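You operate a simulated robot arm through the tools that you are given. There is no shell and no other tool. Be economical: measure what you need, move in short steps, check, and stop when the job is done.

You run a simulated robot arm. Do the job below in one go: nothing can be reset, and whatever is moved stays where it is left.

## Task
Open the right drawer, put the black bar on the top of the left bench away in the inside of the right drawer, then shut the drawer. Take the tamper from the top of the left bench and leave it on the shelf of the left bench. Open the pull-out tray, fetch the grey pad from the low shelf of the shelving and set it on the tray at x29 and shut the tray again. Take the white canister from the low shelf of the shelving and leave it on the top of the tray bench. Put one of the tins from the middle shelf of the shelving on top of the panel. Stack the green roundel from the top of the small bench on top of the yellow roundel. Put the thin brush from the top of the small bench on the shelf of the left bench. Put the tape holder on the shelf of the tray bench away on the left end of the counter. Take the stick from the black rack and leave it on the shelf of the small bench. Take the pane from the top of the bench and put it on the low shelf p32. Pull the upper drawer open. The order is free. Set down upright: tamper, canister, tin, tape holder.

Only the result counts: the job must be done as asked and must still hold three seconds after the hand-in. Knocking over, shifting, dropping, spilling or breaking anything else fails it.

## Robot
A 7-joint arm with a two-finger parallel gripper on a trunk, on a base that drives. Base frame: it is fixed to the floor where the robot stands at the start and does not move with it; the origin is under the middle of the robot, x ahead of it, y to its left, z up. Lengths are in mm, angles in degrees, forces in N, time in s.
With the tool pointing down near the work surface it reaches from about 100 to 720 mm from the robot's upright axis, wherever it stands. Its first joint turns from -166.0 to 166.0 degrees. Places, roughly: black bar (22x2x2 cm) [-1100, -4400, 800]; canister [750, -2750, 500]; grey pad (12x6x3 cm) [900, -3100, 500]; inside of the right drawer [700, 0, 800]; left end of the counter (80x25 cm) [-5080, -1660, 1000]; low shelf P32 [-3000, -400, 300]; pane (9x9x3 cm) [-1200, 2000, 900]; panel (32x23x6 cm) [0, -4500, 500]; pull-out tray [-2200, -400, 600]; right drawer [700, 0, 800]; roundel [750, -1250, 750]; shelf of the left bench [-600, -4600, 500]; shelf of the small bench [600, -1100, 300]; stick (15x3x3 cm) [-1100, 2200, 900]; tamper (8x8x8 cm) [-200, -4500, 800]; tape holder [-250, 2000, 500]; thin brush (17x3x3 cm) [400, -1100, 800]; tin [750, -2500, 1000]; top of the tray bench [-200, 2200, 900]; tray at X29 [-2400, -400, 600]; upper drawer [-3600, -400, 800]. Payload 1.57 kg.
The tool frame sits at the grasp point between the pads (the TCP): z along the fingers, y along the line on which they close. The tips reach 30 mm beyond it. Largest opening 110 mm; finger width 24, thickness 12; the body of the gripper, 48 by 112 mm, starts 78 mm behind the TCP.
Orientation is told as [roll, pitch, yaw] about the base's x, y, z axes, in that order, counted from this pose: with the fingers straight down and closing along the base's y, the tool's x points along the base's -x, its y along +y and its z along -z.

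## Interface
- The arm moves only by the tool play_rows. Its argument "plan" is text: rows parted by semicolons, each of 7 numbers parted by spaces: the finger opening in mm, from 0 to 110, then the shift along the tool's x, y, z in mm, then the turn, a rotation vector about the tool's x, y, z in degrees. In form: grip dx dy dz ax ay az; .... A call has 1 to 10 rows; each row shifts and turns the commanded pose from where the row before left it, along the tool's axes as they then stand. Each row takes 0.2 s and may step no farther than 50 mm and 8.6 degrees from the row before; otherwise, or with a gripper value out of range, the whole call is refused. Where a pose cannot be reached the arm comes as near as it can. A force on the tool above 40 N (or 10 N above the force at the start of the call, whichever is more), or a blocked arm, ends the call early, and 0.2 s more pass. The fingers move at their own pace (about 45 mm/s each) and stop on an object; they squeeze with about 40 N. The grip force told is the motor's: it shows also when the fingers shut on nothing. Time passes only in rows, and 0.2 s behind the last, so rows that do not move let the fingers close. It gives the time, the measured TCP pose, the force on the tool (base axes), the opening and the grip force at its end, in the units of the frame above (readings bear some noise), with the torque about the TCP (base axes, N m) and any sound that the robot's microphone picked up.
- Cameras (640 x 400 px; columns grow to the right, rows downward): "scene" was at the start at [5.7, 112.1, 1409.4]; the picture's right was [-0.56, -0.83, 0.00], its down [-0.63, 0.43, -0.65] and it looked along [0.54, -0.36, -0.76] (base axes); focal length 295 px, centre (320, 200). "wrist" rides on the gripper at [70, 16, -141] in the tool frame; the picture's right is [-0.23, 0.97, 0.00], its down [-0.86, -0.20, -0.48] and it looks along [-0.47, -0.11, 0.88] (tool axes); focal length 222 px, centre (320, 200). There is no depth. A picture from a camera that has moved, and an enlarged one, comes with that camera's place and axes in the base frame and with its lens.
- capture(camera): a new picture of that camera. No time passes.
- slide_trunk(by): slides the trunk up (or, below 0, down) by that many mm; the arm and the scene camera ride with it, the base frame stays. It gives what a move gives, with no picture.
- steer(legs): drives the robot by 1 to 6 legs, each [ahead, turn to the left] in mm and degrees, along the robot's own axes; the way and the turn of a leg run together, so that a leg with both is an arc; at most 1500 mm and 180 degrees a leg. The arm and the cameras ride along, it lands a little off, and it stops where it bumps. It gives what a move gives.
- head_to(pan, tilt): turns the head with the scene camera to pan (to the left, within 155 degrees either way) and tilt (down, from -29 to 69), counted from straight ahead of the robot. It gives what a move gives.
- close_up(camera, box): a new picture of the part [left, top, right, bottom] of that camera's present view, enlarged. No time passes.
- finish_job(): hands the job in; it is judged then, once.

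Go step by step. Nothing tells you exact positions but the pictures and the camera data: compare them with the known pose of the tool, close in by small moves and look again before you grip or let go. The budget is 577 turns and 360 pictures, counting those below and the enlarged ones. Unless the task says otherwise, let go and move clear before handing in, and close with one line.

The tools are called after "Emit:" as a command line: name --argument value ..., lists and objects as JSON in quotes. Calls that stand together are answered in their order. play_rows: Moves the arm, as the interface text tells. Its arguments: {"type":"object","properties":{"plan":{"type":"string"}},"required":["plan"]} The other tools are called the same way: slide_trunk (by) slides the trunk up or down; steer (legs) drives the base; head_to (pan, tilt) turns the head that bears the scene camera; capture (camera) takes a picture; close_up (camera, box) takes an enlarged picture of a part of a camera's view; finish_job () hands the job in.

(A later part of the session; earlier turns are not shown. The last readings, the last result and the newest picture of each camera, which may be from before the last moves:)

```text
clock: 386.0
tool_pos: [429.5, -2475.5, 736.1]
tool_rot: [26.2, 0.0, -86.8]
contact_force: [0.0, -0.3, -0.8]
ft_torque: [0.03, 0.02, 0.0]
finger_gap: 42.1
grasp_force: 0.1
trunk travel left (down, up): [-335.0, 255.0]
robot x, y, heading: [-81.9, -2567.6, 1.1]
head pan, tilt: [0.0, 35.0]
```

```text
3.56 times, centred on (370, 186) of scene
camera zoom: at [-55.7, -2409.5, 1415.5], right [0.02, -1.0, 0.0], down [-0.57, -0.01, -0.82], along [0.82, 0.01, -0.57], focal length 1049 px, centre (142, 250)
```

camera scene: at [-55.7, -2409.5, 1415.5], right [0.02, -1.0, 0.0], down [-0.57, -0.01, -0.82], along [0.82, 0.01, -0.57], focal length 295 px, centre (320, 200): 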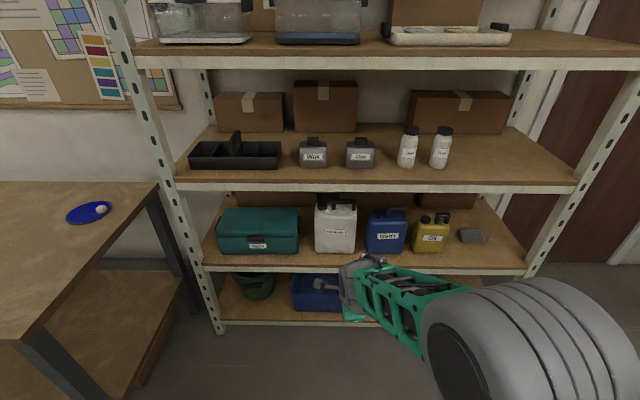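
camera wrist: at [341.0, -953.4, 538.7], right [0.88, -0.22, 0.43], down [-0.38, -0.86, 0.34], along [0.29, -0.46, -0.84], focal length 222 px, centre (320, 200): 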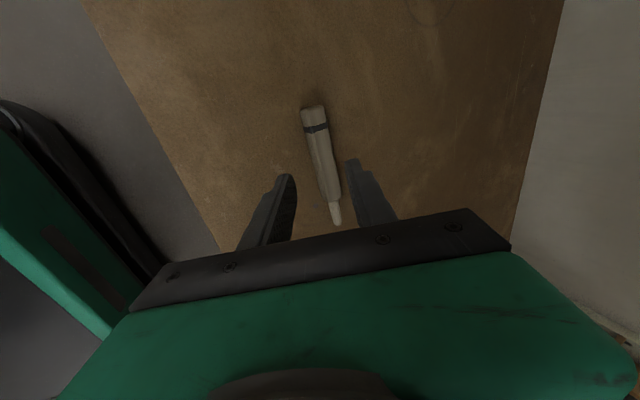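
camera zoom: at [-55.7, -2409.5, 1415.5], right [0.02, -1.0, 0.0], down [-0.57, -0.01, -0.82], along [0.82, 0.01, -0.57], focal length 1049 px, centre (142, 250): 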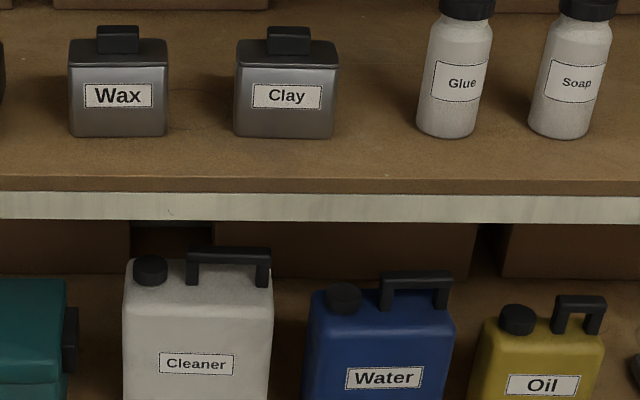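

The shelving heights are clear now: middle shelf about z 915, tin base at 920. I turn the hand nearly level, closing sideways, to grip the Clay tin by its lid handle.

Emit:
play_rows --plan "60 0 0 0 -8.6 0 0;60 0 0 0 -8.6 0 0;60 0 0 0 -8.6 0 0;60 0 0 0 -8.6 0 0;60 0 0 0 -8.6 0 0;60 0 0 0 0 0 8.6;60 0 0 0 0 0 8.6;60 0 0 0 0 0 8.6;60 0 0 0 0 0 8.6;60 0 0 0 0 0 8.6"

Emit:
play_rows --plan "60 0 0 0 0 0 8.6;60 0 0 0 0 0 8.6;60 0 0 0 0 0 8.6;60 0 0 0 0 0 8.6;60 0 0 0 0 0 8.6;60 0 0 0 0 0 4"

Emit:
slide_trunk --by 250

```text
clock: 388.2
tool_pos: [429.2, -2475.7, 737.7]
tool_rot: [62.5, 39.6, -105.2]
contact_force: [0.4, -0.3, -0.6]
ft_torque: [-0.01, -0.05, 0.01]
finger_gap: 60.0
grasp_force: 0.0
trunk travel left (down, up): [-335.0, 255.0]
robot x, y, heading: [-86.1, -2565.4, 0.9]
head pan, tilt: [0.0, 35.0]
```

```text
clock: 389.1
tool_pos: [393.7, -2417.7, 696.3]
tool_rot: [30.0, 57.7, -129.4]
contact_force: [0.7, -0.2, 0.3]
ft_torque: [0.0, 0.01, 0.02]
finger_gap: 60.1
grasp_force: 0.0
out of reach, approached as far as the arm can: row 3, 4
trunk travel left (down, up): [-335.0, 255.0]
robot x, y, heading: [-85.5, -2567.9, 1.1]
head pan, tilt: [0.0, 35.0]
stopped in row 4: the arm was blocked; the commanded pose is now the measured one
```

```text
clock: 391.7
tool_pos: [398.2, -2414.0, 950.9]
tool_rot: [31.2, 59.0, -128.2]
contact_force: [-0.5, 0.1, 0.7]
ft_torque: [0.0, 0.01, -0.02]
finger_gap: 59.8
grasp_force: 0.1
trunk travel left (down, up): [-585.0, 5.0]
robot x, y, heading: [-84.7, -2568.3, 1.0]
head pan, tilt: [0.0, 35.0]
```

Emit:
play_rows --plan "60 0 0 0 0 0 -8.6;60 0 0 0 0 0 -8.6;60 0 0 0 0 0 -8.6;60 0 0 0 0 0 -5"

```text
clock: 392.7
tool_pos: [397.8, -2417.4, 951.5]
tool_rot: [56.4, 36.6, -95.4]
contact_force: [-0.6, 0.0, 1.2]
ft_torque: [-0.03, -0.04, 0.0]
finger_gap: 60.1
grasp_force: 0.0
trunk travel left (down, up): [-585.0, 5.0]
robot x, y, heading: [-81.3, -2565.1, 1.0]
head pan, tilt: [0.0, 35.0]
```

Emit:
play_rows --plan "60 -32 21.9 -10 0 0 0;60 -32 21.9 -10 0 0 0;60 -32 21.9 -10 0 0 0;60 -32 21.9 -10 0 0 0;60 -32 21.9 -10 0 0 0;60 -32 21.9 -10 0 0 0;60 -32 21.9 -10 0 0 0;60 -32 21.9 -10 0 0 0"

Emit:
play_rows --plan "60 0 0 0 0 0 8.6;60 0 0 0 0 0 8.6;60 0 0 0 0 0 8.6;60 0 0 0 0 0 8.6;60 0 0 0 0 0 8.6"

```text
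clock: 394.5
tool_pos: [397.3, -2739.1, 951.2]
tool_rot: [56.5, 36.9, -95.3]
contact_force: [0.3, 0.2, 1.5]
ft_torque: [0.01, 0.0, 0.01]
finger_gap: 59.9
grasp_force: 0.1
trunk travel left (down, up): [-585.0, 5.0]
robot x, y, heading: [-81.0, -2562.8, 1.0]
head pan, tilt: [0.0, 35.0]
```

```text
clock: 395.7
tool_pos: [398.1, -2736.8, 951.1]
tool_rot: [9.9, 63.3, -152.7]
contact_force: [-0.4, -0.1, 0.5]
ft_torque: [-0.02, -0.02, -0.03]
finger_gap: 60.2
grasp_force: 0.0
trunk travel left (down, up): [-585.0, 5.0]
robot x, y, heading: [-85.5, -2567.5, 1.2]
head pan, tilt: [0.0, 35.0]
```

Emit:
play_rows --plan "60 0 0 0 -4.95 0.55 3.95;60 0 0 0 -4.95 0.55 3.95;60 0 0 0 -4.95 0.55 3.95"

Emit:
capture --camera "wrist"

```text
clock: 396.5
tool_pos: [397.2, -2738.0, 950.8]
tool_rot: [0.1, 66.1, -179.8]
contact_force: [-0.4, 0.5, 0.9]
ft_torque: [0.01, -0.04, -0.01]
finger_gap: 60.0
grasp_force: 0.0
trunk travel left (down, up): [-585.0, 5.0]
robot x, y, heading: [-83.2, -2561.0, 1.2]
head pan, tilt: [0.0, 35.0]
```

```text
230 pictures are left
camera wrist: at [296.3, -2753.1, 1071.0], right [-0.09, -0.97, -0.21], down [-0.78, 0.2, -0.59], along [0.61, 0.11, -0.78], focal length 222 px, centre (320, 200)
```

wrist: 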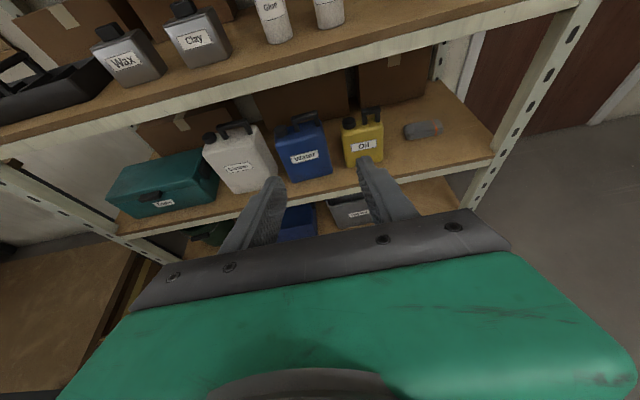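

Emit:
play_rows --plan "60 36.5 0 -16.3 0 0 0;60 36.5 0 -16.3 0 0 0"

Emit:
steer --legs '[[0, 89], [205, 0], [0, -90], [280, 0]]'

Emit:
capture --camera "wrist"

Emit:
capture --camera "scene"

```text
clock: 397.1
tool_pos: [396.3, -2738.0, 1032.5]
tool_rot: [0.2, 65.9, -179.9]
contact_force: [0.7, -1.0, 0.3]
ft_torque: [0.02, 0.01, -0.03]
finger_gap: 60.1
grasp_force: 0.1
trunk travel left (down, up): [-585.0, 5.0]
robot x, y, heading: [-80.3, -2563.1, 1.2]
head pan, tilt: [0.0, 35.0]
```

```text
clock: 407.9
tool_pos: [673.9, -2497.4, 1031.8]
tool_rot: [0.3, 66.0, -177.7]
contact_force: [0.3, -0.2, 0.1]
ft_torque: [-0.02, -0.04, 0.0]
finger_gap: 60.0
grasp_force: 0.2
trunk travel left (down, up): [-585.0, 5.0]
robot x, y, heading: [190.2, -2340.4, 3.1]
head pan, tilt: [0.0, 35.0]
```

```text
229 pictures are left
camera wrist: at [573.9, -2516.7, 1150.7], right [-0.06, -0.98, -0.21], down [-0.79, 0.17, -0.59], along [0.61, 0.13, -0.78], focal length 222 px, centre (320, 200)
```

wrist: 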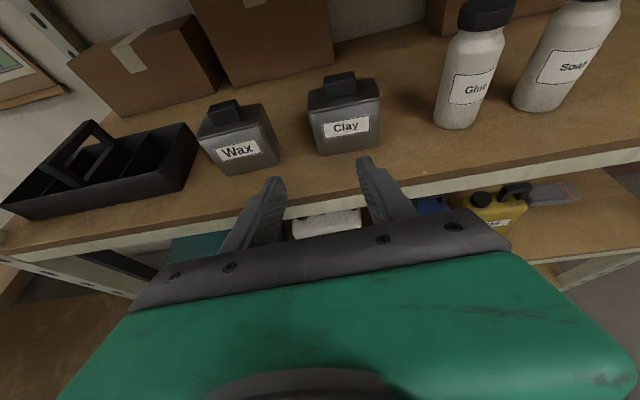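

```text
228 pictures are left
camera scene: at [210.4, -2185.6, 1665.5], right [0.06, -1.0, 0.0], down [-0.57, -0.03, -0.82], along [0.82, 0.05, -0.57], focal length 295 px, centre (320, 200)
```

scene: 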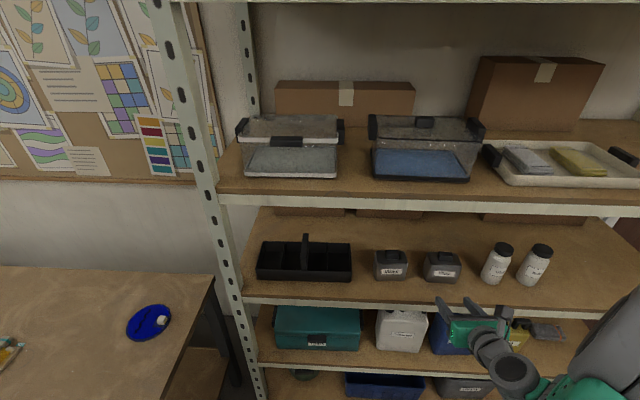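

Emit:
play_rows --plan "60 14.2 8.2 31.9 0 0 0;60 14.2 8.2 31.9 0 0 0;60 14.2 8.2 31.9 0 0 0;60 14.2 8.2 31.9 0 0 0"

Emit:
capture --camera "wrist"

Emit:
close_up --camera "scene" --box '[360, 200, 560, 325]'

```text
clock: 408.9
tool_pos: [818.1, -2523.9, 1032.5]
tool_rot: [0.2, 65.9, -177.7]
contact_force: [-0.3, 0.6, 0.1]
ft_torque: [0.01, 0.02, 0.02]
finger_gap: 60.1
grasp_force: 0.1
trunk travel left (down, up): [-585.0, 5.0]
robot x, y, heading: [189.0, -2343.6, 3.3]
head pan, tilt: [0.0, 35.0]
```

```text
227 pictures are left
camera wrist: at [717.1, -2543.6, 1150.6], right [-0.06, -0.98, -0.21], down [-0.79, 0.17, -0.59], along [0.61, 0.13, -0.78], focal length 222 px, centre (320, 200)
```

wrist: 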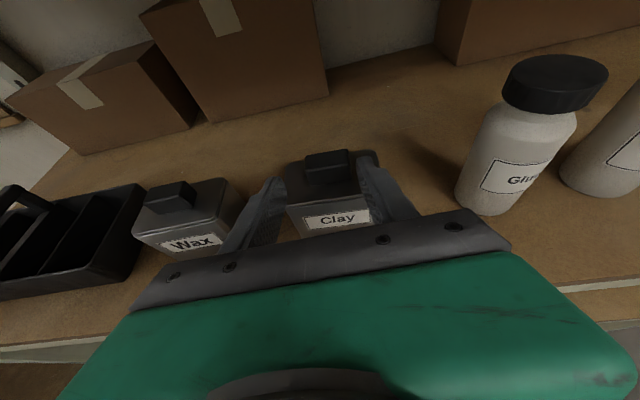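

```text
3.20 times, centred on (460, 262) of scene
camera zoom: at [210.4, -2185.8, 1665.5], right [0.06, -1.0, 0.0], down [-0.57, -0.03, -0.82], along [0.82, 0.05, -0.57], focal length 944 px, centre (-128, 0)
```

zoom: 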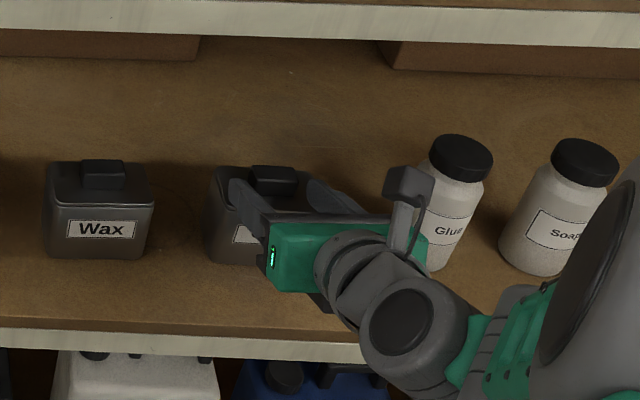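

Emit:
play_rows --plan "60 6.5 2.5 16 0 0 0;60 6.5 2.5 16 0 0 0"

Emit:
close_up --camera "wrist" --box '[220, 120, 420, 245]'

Emit:
close_up --camera "scene" --box '[400, 225, 500, 287]'

```text
clock: 409.5
tool_pos: [851.5, -2528.1, 1030.3]
tool_rot: [0.4, 66.1, -177.6]
contact_force: [0.3, -0.7, -0.3]
ft_torque: [-0.01, -0.01, 0.03]
finger_gap: 60.1
grasp_force: 0.1
trunk travel left (down, up): [-585.0, 5.0]
robot x, y, heading: [189.4, -2338.9, 3.2]
head pan, tilt: [0.0, 35.0]
```

```text
3.20 times, centred on (320, 182) of wrist
camera zoom: at [750.3, -2547.5, 1149.0], right [-0.06, -0.98, -0.21], down [-0.79, 0.17, -0.59], along [0.61, 0.13, -0.78], focal length 711 px, centre (320, 256)
```

zoom: 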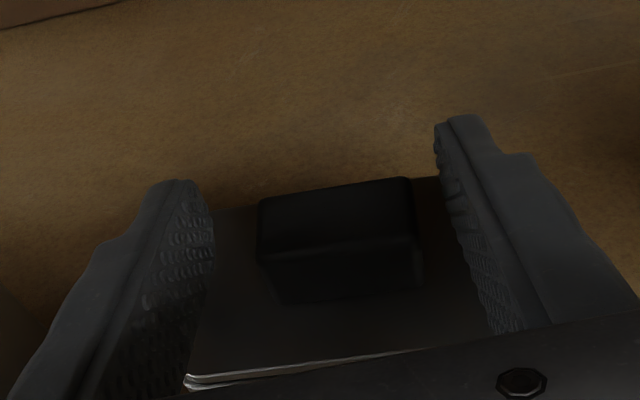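

```text
6.40 times, centred on (450, 256) of scene
camera zoom: at [210.3, -2185.7, 1665.5], right [0.06, -1.0, 0.0], down [-0.57, -0.03, -0.82], along [0.82, 0.05, -0.57], focal length 1889 px, centre (-512, -158)
```

zoom: 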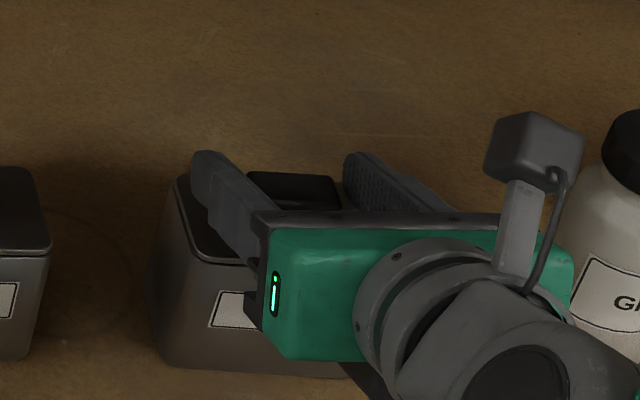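

Emit:
play_rows --plan "60 -3.5 0 5 0 0 0;60 -2 0 2 0 0 0"

Emit:
play_rows --plan "40 0 0 0 0 0 0;20 0 0 0 0 0 0;0 0 0 0 0 0 0;0 0 0 0 0 0 0;0 0 0 0 0 0 0;0 0 0 0 0 0 0"

Emit:
close_up --camera "wrist" --box '[220, 120, 420, 245]'

```text
clock: 410.1
tool_pos: [855.0, -2529.0, 1021.9]
tool_rot: [0.3, 66.1, -177.5]
contact_force: [0.1, -0.9, 0.5]
ft_torque: [0.01, 0.01, -0.01]
finger_gap: 59.9
grasp_force: 0.0
trunk travel left (down, up): [-585.0, 5.0]
robot x, y, heading: [190.5, -2343.5, 3.2]
head pan, tilt: [0.0, 35.0]
```

```text
clock: 411.5
tool_pos: [854.1, -2528.4, 1022.1]
tool_rot: [0.3, 66.2, -177.6]
contact_force: [-0.7, 0.0, 0.8]
ft_torque: [-0.09, -0.07, 0.01]
finger_gap: 39.2
grasp_force: 39.8
trunk travel left (down, up): [-585.0, 5.0]
robot x, y, heading: [188.7, -2345.6, 3.0]
head pan, tilt: [0.0, 35.0]
heard: snap
```

```text
3.20 times, centred on (320, 182) of wrist
camera zoom: at [753.4, -2547.8, 1142.3], right [-0.06, -0.98, -0.21], down [-0.79, 0.17, -0.59], along [0.61, 0.13, -0.78], focal length 711 px, centre (320, 256)
```

zoom: 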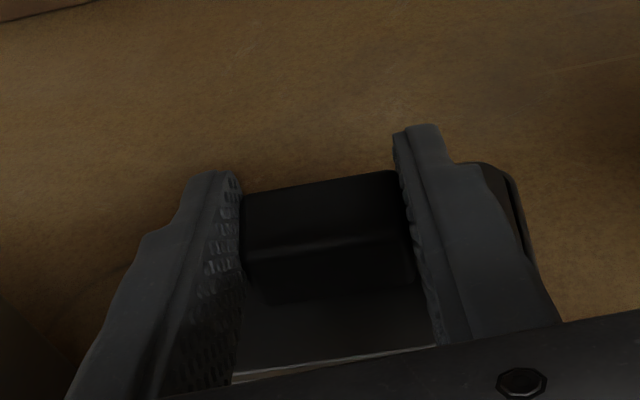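

There was a snap as the fingers closed. I lift a little to see whether the whole tin comes up.

Emit:
play_rows --plan "0 3.7 0 -1.6 0 0 0;0 3.7 0 -1.6 0 0 0;0 3.7 0 -1.6 0 0 0;0 3.7 0 -1.6 0 0 0"

Emit:
close_up --camera "scene" --box '[360, 220, 500, 307]'

Emit:
capture --camera "wrist"

```text
clock: 412.5
tool_pos: [853.7, -2528.2, 1038.1]
tool_rot: [0.3, 66.0, -177.5]
contact_force: [-0.1, -0.3, -0.3]
ft_torque: [0.03, 0.01, -0.01]
finger_gap: 39.1
grasp_force: 40.3
trunk travel left (down, up): [-585.0, 5.0]
robot x, y, heading: [191.6, -2338.6, 3.4]
head pan, tilt: [0.0, 35.0]
```

```text
4.57 times, centred on (430, 264) of scene
camera zoom: at [209.9, -2185.6, 1665.5], right [0.06, -1.0, 0.0], down [-0.57, -0.03, -0.82], along [0.82, 0.05, -0.57], focal length 1349 px, centre (-183, -90)
```

zoom: 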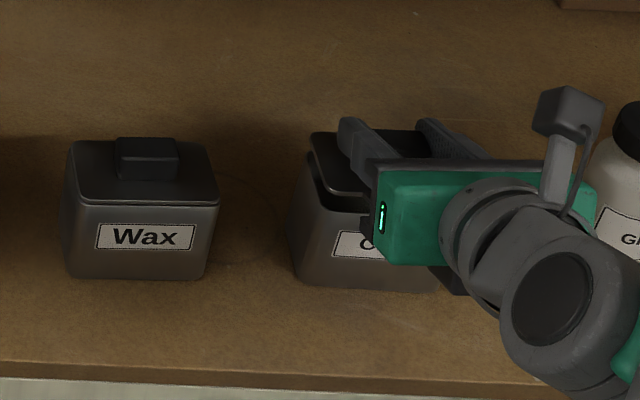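

```text
221 pictures are left
camera wrist: at [753.3, -2548.1, 1158.1], right [-0.06, -0.98, -0.21], down [-0.79, 0.17, -0.59], along [0.61, 0.13, -0.78], focal length 222 px, centre (320, 200)
```

wrist: 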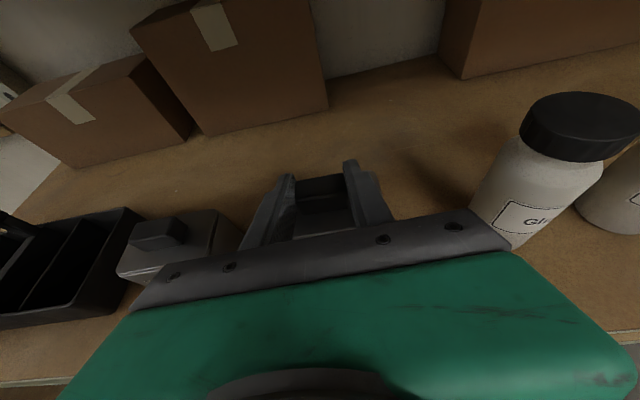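

Only the lid came up: it is a snap-on lid. I press it back on and will grip the tin by its body instead.

Emit:
play_rows --plan "0 -3.7 0 1.6 0 0 0;0 -3.7 0 1.6 0 0 0;0 -3.7 0 1.6 0 0 0;0 -3.7 0 1.6 0 0 0"

Emit:
play_rows --plan "0 -2.7 0 1.2 0 0 0;0 -2.7 0 1.2 0 0 0;0 -2.7 0 1.2 0 0 0"

Emit:
close_up --camera "scene" --box '[360, 220, 500, 307]'

```text
clock: 413.5
tool_pos: [853.9, -2529.9, 1021.9]
tool_rot: [0.4, 66.1, -177.6]
contact_force: [-0.8, 0.5, 1.6]
ft_torque: [-0.13, 0.08, -0.03]
finger_gap: 39.0
grasp_force: 40.2
trunk travel left (down, up): [-585.0, 5.0]
robot x, y, heading: [191.3, -2339.2, 3.0]
head pan, tilt: [0.0, 35.0]
```

```text
clock: 414.3
tool_pos: [853.4, -2529.1, 1021.4]
tool_rot: [1.2, 66.9, -176.9]
contact_force: [-5.0, 2.4, 36.4]
ft_torque: [0.15, 0.45, -0.4]
finger_gap: 38.6
grasp_force: 40.0
trunk travel left (down, up): [-585.0, 5.0]
robot x, y, heading: [189.7, -2343.3, 3.1]
head pan, tilt: [0.0, 35.0]
```

```text
4.57 times, centred on (430, 264) of scene
camera zoom: at [205.3, -2184.2, 1666.0], right [0.06, -1.0, 0.0], down [-0.57, -0.03, -0.82], along [0.82, 0.04, -0.57], focal length 1349 px, centre (-183, -90)
```

zoom: 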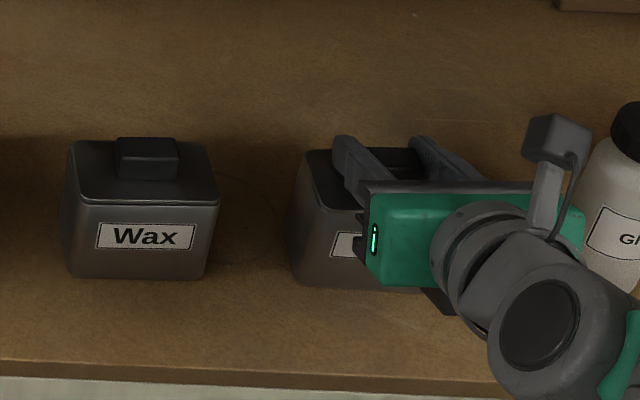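

Emit:
play_rows --plan "0 -2 0 0.9 0 0 0;0 -2 0 0.9 0 0 0;0 0 0 0 0 0 0"

```text
clock: 414.8
tool_pos: [857.4, -2530.8, 1020.5]
tool_rot: [1.4, 67.3, -176.6]
contact_force: [1.9, 0.2, 9.9]
ft_torque: [0.28, 0.11, -0.23]
finger_gap: 38.7
grasp_force: 40.2
trunk travel left (down, up): [-585.0, 5.0]
robot x, y, heading: [186.1, -2343.3, 3.0]
head pan, tilt: [0.0, 35.0]
stopped in row 2: the force on the tool passed its limit at 48 N (the readings are from after the stop); the commanded pose is now the measured one
```

Emit:
play_rows --plan "60 0 0 0 0 0 0;60 0 0 0 0 0 0;60 0 0 0 0 0 0;60 0 0 -20 0 0 0;60 0 0 -40 0 0 0;110 0 0 -40 0 0 0;110 0 0 -30 0 0 0"

Emit:
capture --camera "wrist"

Emit:
close_up --camera "scene" --box '[360, 220, 500, 307]'

```text
clock: 416.4
tool_pos: [737.4, -2533.2, 1068.5]
tool_rot: [1.1, 66.8, -176.9]
contact_force: [0.1, -0.6, 0.2]
ft_torque: [-0.01, 0.01, 0.0]
finger_gap: 110.0
grasp_force: 0.1
trunk travel left (down, up): [-585.0, 5.0]
robot x, y, heading: [191.9, -2341.5, 3.2]
head pan, tilt: [0.0, 35.0]
heard: snap
```

```text
219 pictures are left
camera wrist: at [635.3, -2552.1, 1187.2], right [-0.05, -0.98, -0.2], down [-0.78, 0.17, -0.6], along [0.62, 0.13, -0.77], focal length 222 px, centre (320, 200)
```

wrist: 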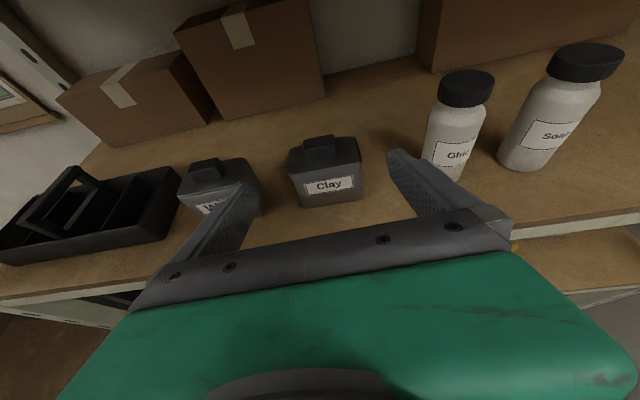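

```text
4.57 times, centred on (430, 264) of scene
camera zoom: at [209.4, -2185.5, 1665.5], right [0.06, -1.0, 0.0], down [-0.57, -0.03, -0.82], along [0.82, 0.05, -0.57], focal length 1349 px, centre (-183, -90)
```

zoom: 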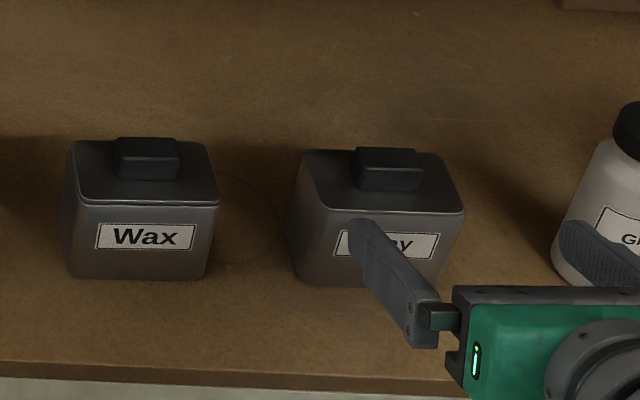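

The lid snapped back on. I come down in front of the tin with the fingers wide open to grip the body.

Emit:
play_rows --plan "110 -30.5 -2 13.6 -1.73 0 1.24;110 -30.5 -2 13.6 0 0 0;110 -30.5 0 13.6 0 0 0"

Emit:
capture --camera "wrist"

```text
clock: 417.2
tool_pos: [738.5, -2530.6, 967.3]
tool_rot: [0.1, 67.1, -179.9]
contact_force: [0.1, 0.6, 0.0]
ft_torque: [-0.03, 0.04, 0.0]
finger_gap: 110.2
grasp_force: 0.0
trunk travel left (down, up): [-585.0, 5.0]
robot x, y, heading: [188.0, -2341.4, 3.2]
head pan, tilt: [0.0, 35.0]
```

```text
217 pictures are left
camera wrist: at [635.8, -2545.8, 1085.8], right [-0.09, -0.97, -0.21], down [-0.77, 0.2, -0.6], along [0.63, 0.11, -0.77], focal length 222 px, centre (320, 200)
```

wrist: 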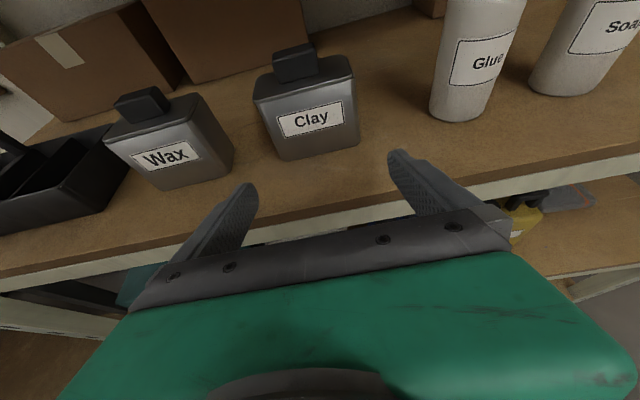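

Emit:
play_rows --plan "110 10 -2 23 0 0 0;110 10 -2 23 0 0 0"

Emit:
capture --camera "wrist"

Emit:
close_up --camera "scene" --box '[360, 220, 560, 345]'

```text
clock: 417.8
tool_pos: [790.1, -2526.6, 969.6]
tool_rot: [-0.1, 66.9, -180.0]
contact_force: [0.5, -0.3, -0.5]
ft_torque: [-0.02, -0.01, 0.03]
finger_gap: 109.9
grasp_force: 0.1
trunk travel left (down, up): [-585.0, 5.0]
robot x, y, heading: [186.2, -2338.9, 3.4]
head pan, tilt: [0.0, 35.0]
```

```text
216 pictures are left
camera wrist: at [687.0, -2541.8, 1087.6], right [-0.09, -0.97, -0.21], down [-0.78, 0.2, -0.6], along [0.62, 0.11, -0.77], focal length 222 px, centre (320, 200)
```

wrist: 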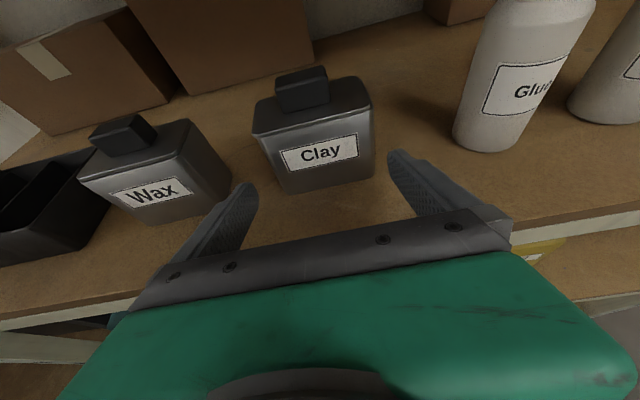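

```text
3.20 times, centred on (460, 282) of scene
camera zoom: at [210.3, -2185.6, 1665.5], right [0.06, -1.0, 0.0], down [-0.57, -0.03, -0.82], along [0.82, 0.05, -0.57], focal length 944 px, centre (-128, -64)
```

zoom: 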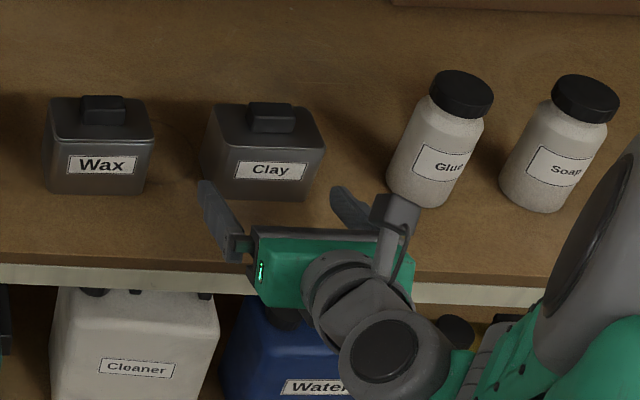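

Emit:
play_rows --plan "110 0 -3 0 -4.05 0 1.7;110 9.5 0 22.5 0 0 0;110 5 0 12 0 0 0"

Emit:
capture --camera "wrist"

```text
clock: 418.6
tool_pos: [827.1, -2526.4, 969.1]
tool_rot: [0.1, 66.9, 175.6]
contact_force: [-0.1, 0.3, 0.5]
ft_torque: [-0.03, 0.01, 0.02]
finger_gap: 110.1
grasp_force: 0.0
trunk travel left (down, up): [-585.0, 5.0]
robot x, y, heading: [189.9, -2345.0, 3.3]
head pan, tilt: [0.0, 35.0]
```

```text
214 pictures are left
camera wrist: at [723.2, -2533.7, 1086.5], right [-0.16, -0.96, -0.21], down [-0.76, 0.26, -0.6], along [0.63, 0.06, -0.77], focal length 222 px, centre (320, 200)
```

wrist: 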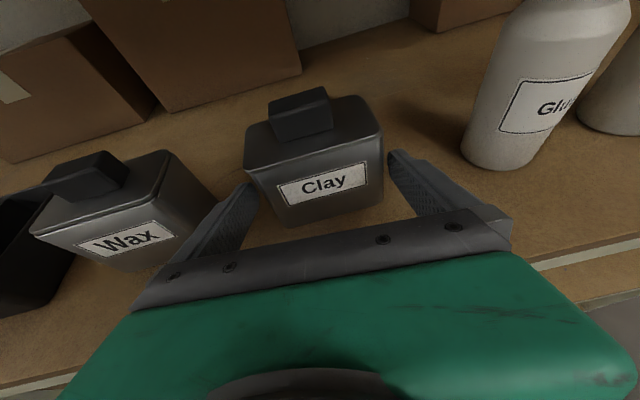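

Emit:
play_rows --plan "110 5 -1 11.5 0 0 0;110 5 0 11.5 0 0 0"

Emit:
close_up --camera "wrist" --box '[200, 100, 440, 250]'

```text
clock: 419.2
tool_pos: [852.5, -2526.1, 969.1]
tool_rot: [0.1, 66.9, 175.7]
contact_force: [-0.6, 0.8, 0.2]
ft_torque: [0.02, -0.01, 0.01]
finger_gap: 110.0
grasp_force: 0.1
trunk travel left (down, up): [-585.0, 5.0]
robot x, y, heading: [186.6, -2342.3, 3.1]
head pan, tilt: [0.0, 35.0]
```

```text
2.67 times, centred on (320, 175) of wrist
camera zoom: at [748.6, -2534.5, 1087.1], right [-0.16, -0.96, -0.21], down [-0.76, 0.26, -0.6], along [0.63, 0.06, -0.77], focal length 592 px, centre (320, 267)
```

zoom: 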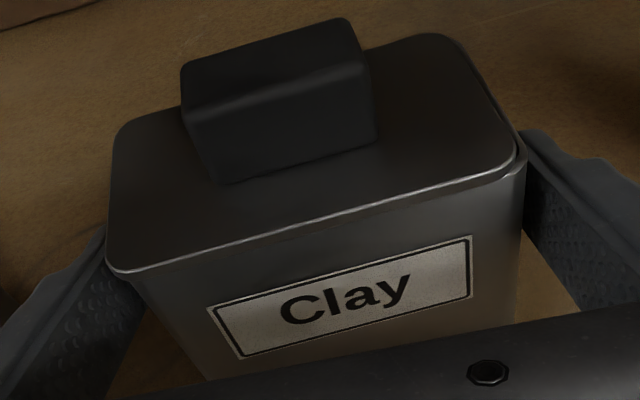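

Emit:
play_rows --plan "110 4 0 9.5 0 0 0;110 0 0 0 0 0 0"

Emit:
play_rows --plan "100 0 0 0 0 0 0;85 0 0 0 0 0 0;60 0 0 0 0 0 0;60 0 0 0 0 0 0;60 0 0 0 0 0 0"

Emit:
close_up --camera "scene" --box '[380, 220, 520, 307]'

```text
clock: 419.8
tool_pos: [862.6, -2528.6, 969.5]
tool_rot: [0.0, 66.9, 175.7]
contact_force: [0.2, 0.2, -0.2]
ft_torque: [-0.04, -0.03, -0.02]
finger_gap: 110.3
grasp_force: 0.1
trunk travel left (down, up): [-585.0, 5.0]
robot x, y, heading: [189.4, -2339.7, 3.2]
head pan, tilt: [0.0, 35.0]
```

```text
clock: 421.0
tool_pos: [862.2, -2526.9, 970.1]
tool_rot: [0.0, 67.0, 175.6]
contact_force: [0.0, 0.3, 1.9]
ft_torque: [0.36, -0.16, 0.02]
finger_gap: 94.9
grasp_force: 40.1
trunk travel left (down, up): [-585.0, 5.0]
robot x, y, heading: [187.9, -2339.8, 3.0]
head pan, tilt: [0.0, 35.0]
heard: snap
```

```text
4.57 times, centred on (450, 264) of scene
camera zoom: at [209.7, -2185.5, 1665.5], right [0.06, -1.0, 0.0], down [-0.57, -0.03, -0.82], along [0.82, 0.05, -0.57], focal length 1349 px, centre (-274, -90)
```

zoom: 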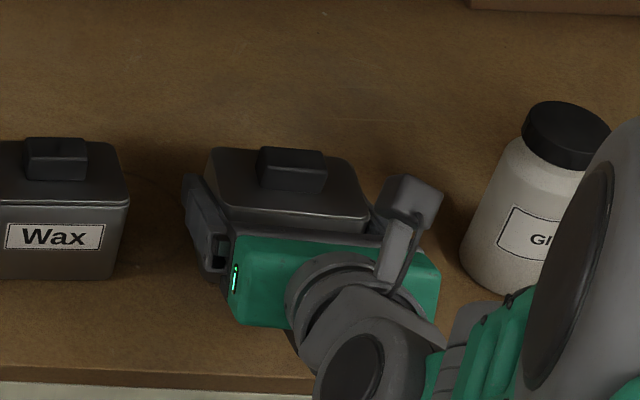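

Emit:
play_rows --plan "60 3.7 0 -1.6 0 0 0;60 3.7 0 -1.6 0 0 0;60 7.4 0 -3.2 0 0 0;60 11 0 -4.8 0 0 0"

Emit:
capture --camera "wrist"

Emit:
close_up --camera "scene" --box '[380, 220, 520, 307]'

```text
clock: 422.0
tool_pos: [862.7, -2528.0, 997.3]
tool_rot: [0.1, 67.0, 175.7]
contact_force: [0.2, 0.2, -5.5]
ft_torque: [0.02, 0.01, 0.0]
finger_gap: 94.8
grasp_force: 40.2
trunk travel left (down, up): [-585.0, 5.0]
robot x, y, heading: [187.1, -2340.7, 3.2]
head pan, tilt: [0.0, 35.0]
```

```text
211 pictures are left
camera wrist: at [758.4, -2535.0, 1115.6], right [-0.16, -0.96, -0.21], down [-0.76, 0.26, -0.6], along [0.63, 0.06, -0.77], focal length 222 px, centre (320, 200)
```

wrist: 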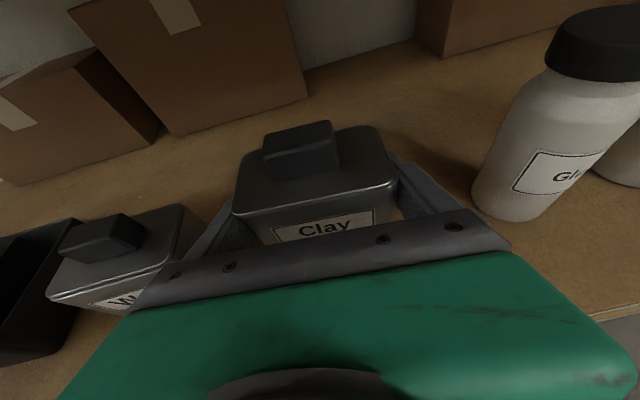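

```text
4.57 times, centred on (450, 264) of scene
camera zoom: at [210.3, -2185.7, 1665.5], right [0.06, -1.0, 0.0], down [-0.57, -0.03, -0.82], along [0.82, 0.05, -0.57], focal length 1349 px, centre (-274, -90)
```

zoom: 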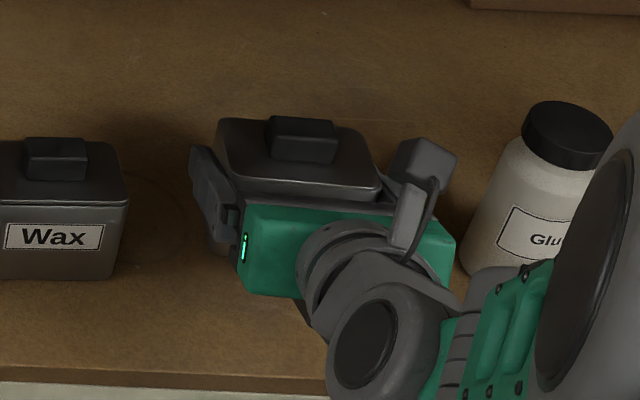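

The tin is held upright with its lid on. I back out of the shelving and drive to the left bench.

Emit:
steer --legs '[[-300, 0], [0, -77], [1080, 0], [0, -16]]'

Emit:
head_to --pan 0 --tilt 45

Emit:
capture --camera "scene"

Emit:
capture --camera "wrist"

```text
clock: 433.4
tool_pos: [-33.9, -4058.2, 997.1]
tool_rot: [-0.1, 66.9, 82.4]
contact_force: [-0.1, 0.2, -5.7]
ft_torque: [0.01, 0.02, -0.02]
finger_gap: 94.8
grasp_force: 40.7
trunk travel left (down, up): [-585.0, 5.0]
robot x, y, heading: [190.9, -3397.7, -90.2]
head pan, tilt: [0.0, 35.0]
heard: snap
```

```text
clock: 434.1
tool_pos: [-32.7, -4057.3, 997.6]
tool_rot: [0.0, 66.8, 82.3]
contact_force: [0.2, -0.3, -5.9]
ft_torque: [0.01, -0.02, -0.01]
finger_gap: 95.0
grasp_force: 39.4
trunk travel left (down, up): [-585.0, 5.0]
robot x, y, heading: [191.2, -3395.5, -90.1]
head pan, tilt: [0.0, 45.0]
```

```text
209 pictures are left
camera scene: at [345.7, -3417.2, 1650.7], right [-1.0, 0.0, 0.0], down [0.0, 0.71, -0.71], along [0.0, -0.71, -0.71], focal length 295 px, centre (320, 200)
```

scene: 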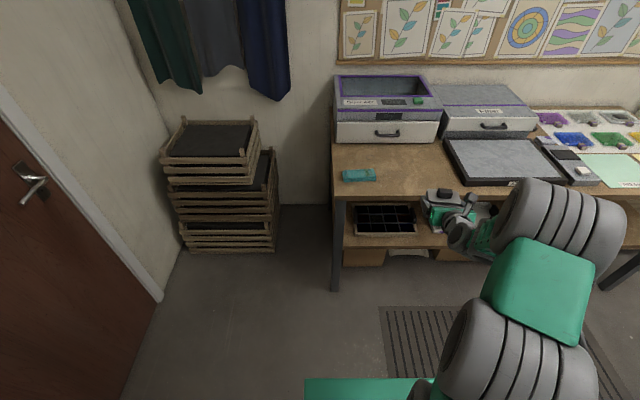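

```text
208 pictures are left
camera wrist: at [-36.2, -3953.3, 1115.4], right [-0.95, 0.22, -0.21], down [0.3, 0.74, -0.6], along [0.02, -0.63, -0.77], focal length 222 px, centre (320, 200)
```

wrist: 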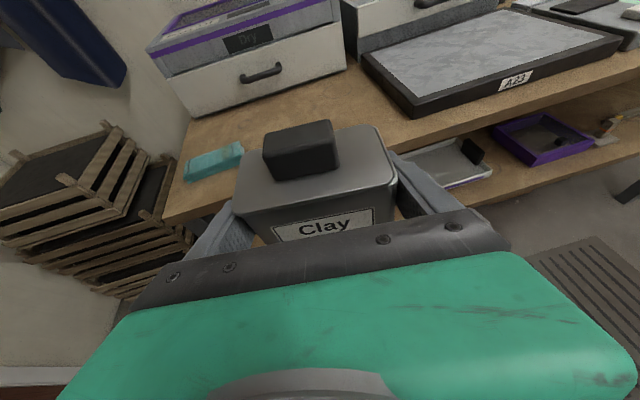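

Emit:
slide_trunk --by -370

Emit:
capture --camera "scene"

Emit:
close_up --camera "scene" --box '[310, 140, 510, 265]'

Emit:
capture --camera "wrist"

```text
clock: 437.7
tool_pos: [-34.4, -4057.4, 627.3]
tool_rot: [0.1, 66.9, 82.3]
contact_force: [0.7, -0.4, -5.8]
ft_torque: [-0.01, -0.01, -0.01]
finger_gap: 94.5
grasp_force: 40.4
trunk travel left (down, up): [-215.0, 375.0]
robot x, y, heading: [187.5, -3394.3, -90.2]
head pan, tilt: [0.0, 45.0]
```

```text
207 pictures are left
camera scene: at [345.8, -3417.0, 1280.7], right [-1.0, 0.0, 0.0], down [0.0, 0.71, -0.71], along [0.0, -0.71, -0.71], focal length 295 px, centre (320, 200)
```

scene: 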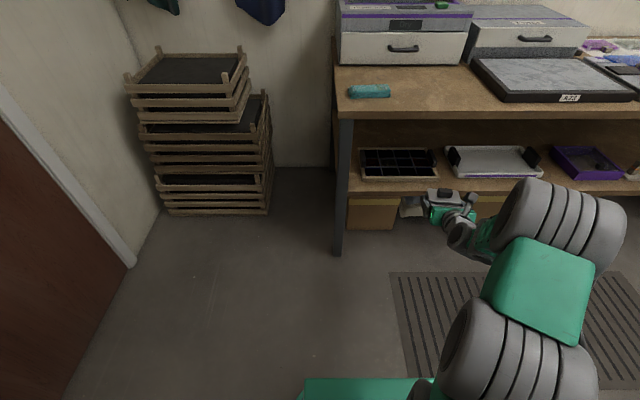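

```text
3.20 times, centred on (410, 202) of scene
camera zoom: at [345.8, -3417.0, 1280.7], right [-1.0, 0.0, 0.0], down [0.0, 0.71, -0.71], along [0.0, -0.71, -0.71], focal length 944 px, centre (32, 192)
```

zoom: 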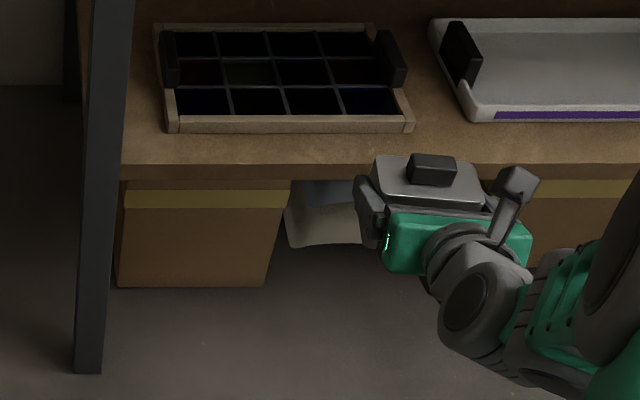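

```text
205 pictures are left
camera wrist: at [-36.1, -3953.2, 745.6], right [-0.95, 0.22, -0.21], down [0.3, 0.74, -0.6], along [0.02, -0.63, -0.77], focal length 222 px, centre (320, 200)
```

wrist: 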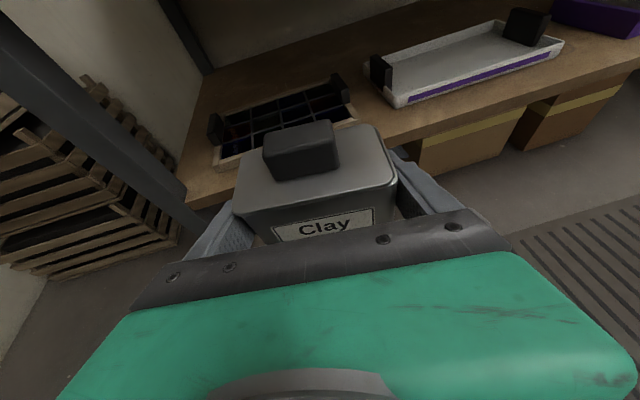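

Emit:
play_rows --plan "60 0 0 0 7.1 0 -3;60 -12.4 -22 5.3 0 0 0;60 -12.4 -22 5.3 0 0 0"

Emit:
steer --legs '[[280, 0]]'

Emit:
capture --camera "wrist"

Emit:
capture --camera "scene"

```text
clock: 438.5
tool_pos: [10.3, -4059.2, 600.3]
tool_rot: [-0.1, 66.9, 90.1]
contact_force: [-0.3, -0.2, -6.4]
ft_torque: [0.02, 0.01, 0.04]
finger_gap: 94.9
grasp_force: 40.2
trunk travel left (down, up): [-215.0, 375.0]
robot x, y, heading: [194.7, -3395.7, -90.4]
head pan, tilt: [0.0, 45.0]
```

```text
clock: 440.4
tool_pos: [13.7, -4335.1, 600.5]
tool_rot: [0.0, 66.9, 90.3]
contact_force: [-0.2, 0.5, -5.7]
ft_torque: [0.05, 0.01, 0.04]
finger_gap: 94.6
grasp_force: 40.0
trunk travel left (down, up): [-215.0, 375.0]
robot x, y, heading: [193.1, -3672.3, -89.7]
head pan, tilt: [0.0, 45.0]
```

```text
204 pictures are left
camera wrist: at [-3.8, -4231.3, 718.8], right [-0.97, 0.08, -0.21], down [0.19, 0.78, -0.6], along [0.11, -0.62, -0.77], focal length 222 px, centre (320, 200)
```

wrist: 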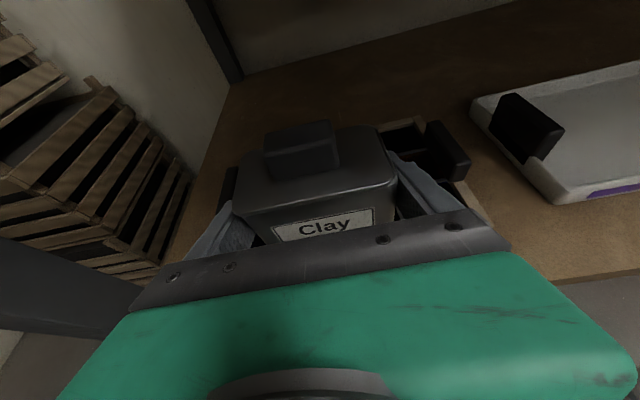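

```text
203 pictures are left
camera scene: at [346.2, -3691.5, 1280.7], right [-1.0, 0.0, 0.0], down [0.0, 0.71, -0.71], along [0.0, -0.71, -0.71], focal length 295 px, centre (320, 200)
```

scene: 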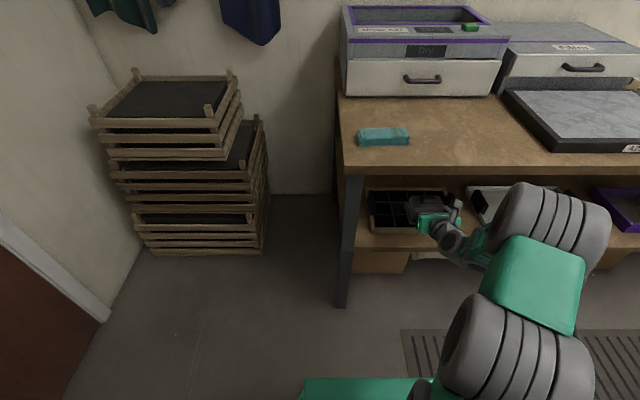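

Emit:
steer --legs '[[98, 0]]'

Emit:
capture --camera "wrist"

Emit:
close_up --camera "scene" --box '[340, 140, 540, 265]'

```text
clock: 441.6
tool_pos: [13.5, -4432.7, 600.3]
tool_rot: [-0.1, 66.8, 90.3]
contact_force: [-0.6, 0.3, -5.6]
ft_torque: [0.03, 0.0, 0.01]
finger_gap: 95.0
grasp_force: 39.9
trunk travel left (down, up): [-215.0, 375.0]
robot x, y, heading: [191.1, -3774.1, -89.7]
head pan, tilt: [0.0, 45.0]
```

```text
202 pictures are left
camera wrist: at [-3.7, -4329.2, 718.7], right [-0.97, 0.08, -0.21], down [0.2, 0.78, -0.6], along [0.11, -0.62, -0.77], focal length 222 px, centre (320, 200)
```

wrist: 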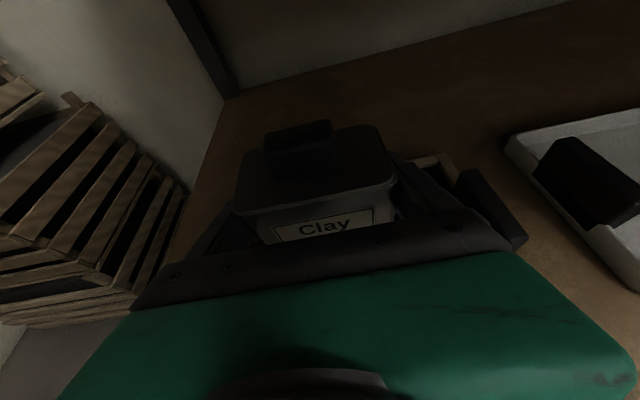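

```text
3.20 times, centred on (440, 202) of scene
camera zoom: at [346.5, -3789.6, 1280.7], right [-1.0, 0.0, 0.0], down [0.0, 0.71, -0.71], along [0.0, -0.71, -0.71], focal length 944 px, centre (-64, 192)
```

zoom: 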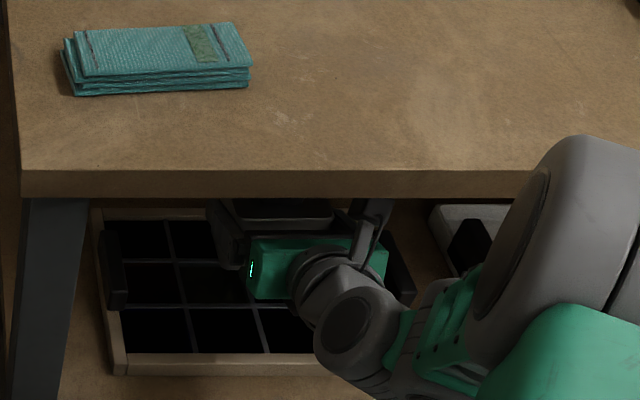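

Emit:
play_rows --plan "60 -18.4 0 7.8 0 0 0;60 -13.8 0 5.9 0 0 0;60 -9.2 0 3.9 0 0 0"

Emit:
play_rows --plan "60 -3.7 0 1.6 0 0 0;60 -2.8 0 1.2 0 0 0;60 0 0 0 0 0 0"

Emit:
play_rows --plan "60 -2.8 0 1.2 0 0 0;60 -2.8 0 1.2 0 0 0;60 0 0 0 0 0 0"

```text
clock: 442.4
tool_pos: [14.7, -4433.9, 553.8]
tool_rot: [-0.1, 66.8, 90.2]
contact_force: [0.0, -0.1, -5.0]
ft_torque: [0.01, 0.06, -0.01]
finger_gap: 94.9
grasp_force: 40.3
trunk travel left (down, up): [-215.0, 375.0]
robot x, y, heading: [195.2, -3768.8, -90.0]
head pan, tilt: [0.0, 45.0]
```

```text
clock: 443.2
tool_pos: [13.7, -4432.7, 547.6]
tool_rot: [-0.1, 66.7, 90.4]
contact_force: [-0.2, -0.5, -5.7]
ft_torque: [0.02, 0.02, 0.01]
finger_gap: 94.9
grasp_force: 39.9
trunk travel left (down, up): [-215.0, 375.0]
robot x, y, heading: [193.0, -3768.4, -89.7]
head pan, tilt: [0.0, 45.0]
```

```text
clock: 444.0
tool_pos: [14.8, -4432.4, 541.3]
tool_rot: [0.0, 66.9, 90.3]
contact_force: [-0.6, -0.6, -6.3]
ft_torque: [-0.02, -0.02, 0.02]
finger_gap: 94.5
grasp_force: 40.2
trunk travel left (down, up): [-215.0, 375.0]
robot x, y, heading: [193.0, -3767.7, -90.1]
head pan, tilt: [0.0, 45.0]
```

Emit:
play_rows --plan "60 -2.8 0 1.2 0 0 0;60 -2.8 0 1.2 0 0 0;60 0 0 0 0 0 0"

Emit:
play_rows --plan "60 -2.8 0 1.2 0 0 0;60 -2.8 0 1.2 0 0 0;60 0 0 0 0 0 0"

Emit:
play_rows --plan "60 -2.8 0 1.2 0 0 0;60 -1.8 0 0.8 0 0 0;60 0 0 0 0 0 0"

```text
clock: 444.8
tool_pos: [13.2, -4432.4, 535.2]
tool_rot: [-0.1, 66.8, 90.3]
contact_force: [0.3, -0.2, -6.3]
ft_torque: [0.03, 0.01, -0.01]
finger_gap: 94.9
grasp_force: 40.5
trunk travel left (down, up): [-215.0, 375.0]
robot x, y, heading: [190.5, -3766.6, -89.9]
head pan, tilt: [0.0, 45.0]
```

```text
clock: 445.6
tool_pos: [13.5, -4432.5, 529.1]
tool_rot: [-0.1, 66.7, 90.2]
contact_force: [0.5, -0.2, -6.5]
ft_torque: [0.0, 0.0, -0.01]
finger_gap: 94.7
grasp_force: 40.0
trunk travel left (down, up): [-215.0, 375.0]
robot x, y, heading: [187.2, -3769.4, -89.8]
head pan, tilt: [0.0, 45.0]
```

```text
clock: 446.4
tool_pos: [13.9, -4432.5, 528.1]
tool_rot: [0.1, 67.1, 90.4]
contact_force: [0.8, 2.2, 9.9]
ft_torque: [0.53, -0.41, 0.01]
finger_gap: 94.9
grasp_force: 39.6
trunk travel left (down, up): [-215.0, 375.0]
robot x, y, heading: [195.1, -3769.1, -89.7]
head pan, tilt: [0.0, 45.0]
```

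Emit:
play_rows --plan "60 -1.4 0 0.6 0 0 0;100 0 0 0 0 0 0;110 0 0 0 0 0 0;110 0 0 0 0 0 0;110 0 0 0 0 0 0"

Emit:
capture --camera "wrist"

```text
clock: 447.6
tool_pos: [13.6, -4432.0, 524.6]
tool_rot: [0.0, 66.9, 90.4]
contact_force: [-0.4, -0.7, -0.2]
ft_torque: [-0.02, 0.03, -0.03]
finger_gap: 110.0
grasp_force: 0.1
trunk travel left (down, up): [-215.0, 375.0]
robot x, y, heading: [190.8, -3767.9, -89.7]
head pan, tilt: [0.0, 45.0]
```

```text
200 pictures are left
camera wrist: at [-3.7, -4328.6, 642.1], right [-0.97, 0.08, -0.21], down [0.2, 0.78, -0.6], along [0.11, -0.62, -0.77], focal length 222 px, centre (320, 200)
```

wrist: 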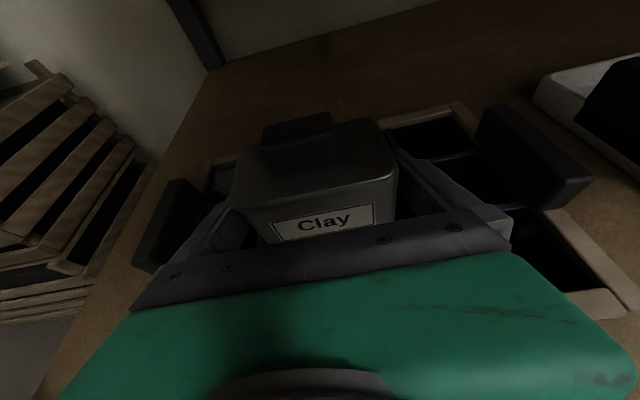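

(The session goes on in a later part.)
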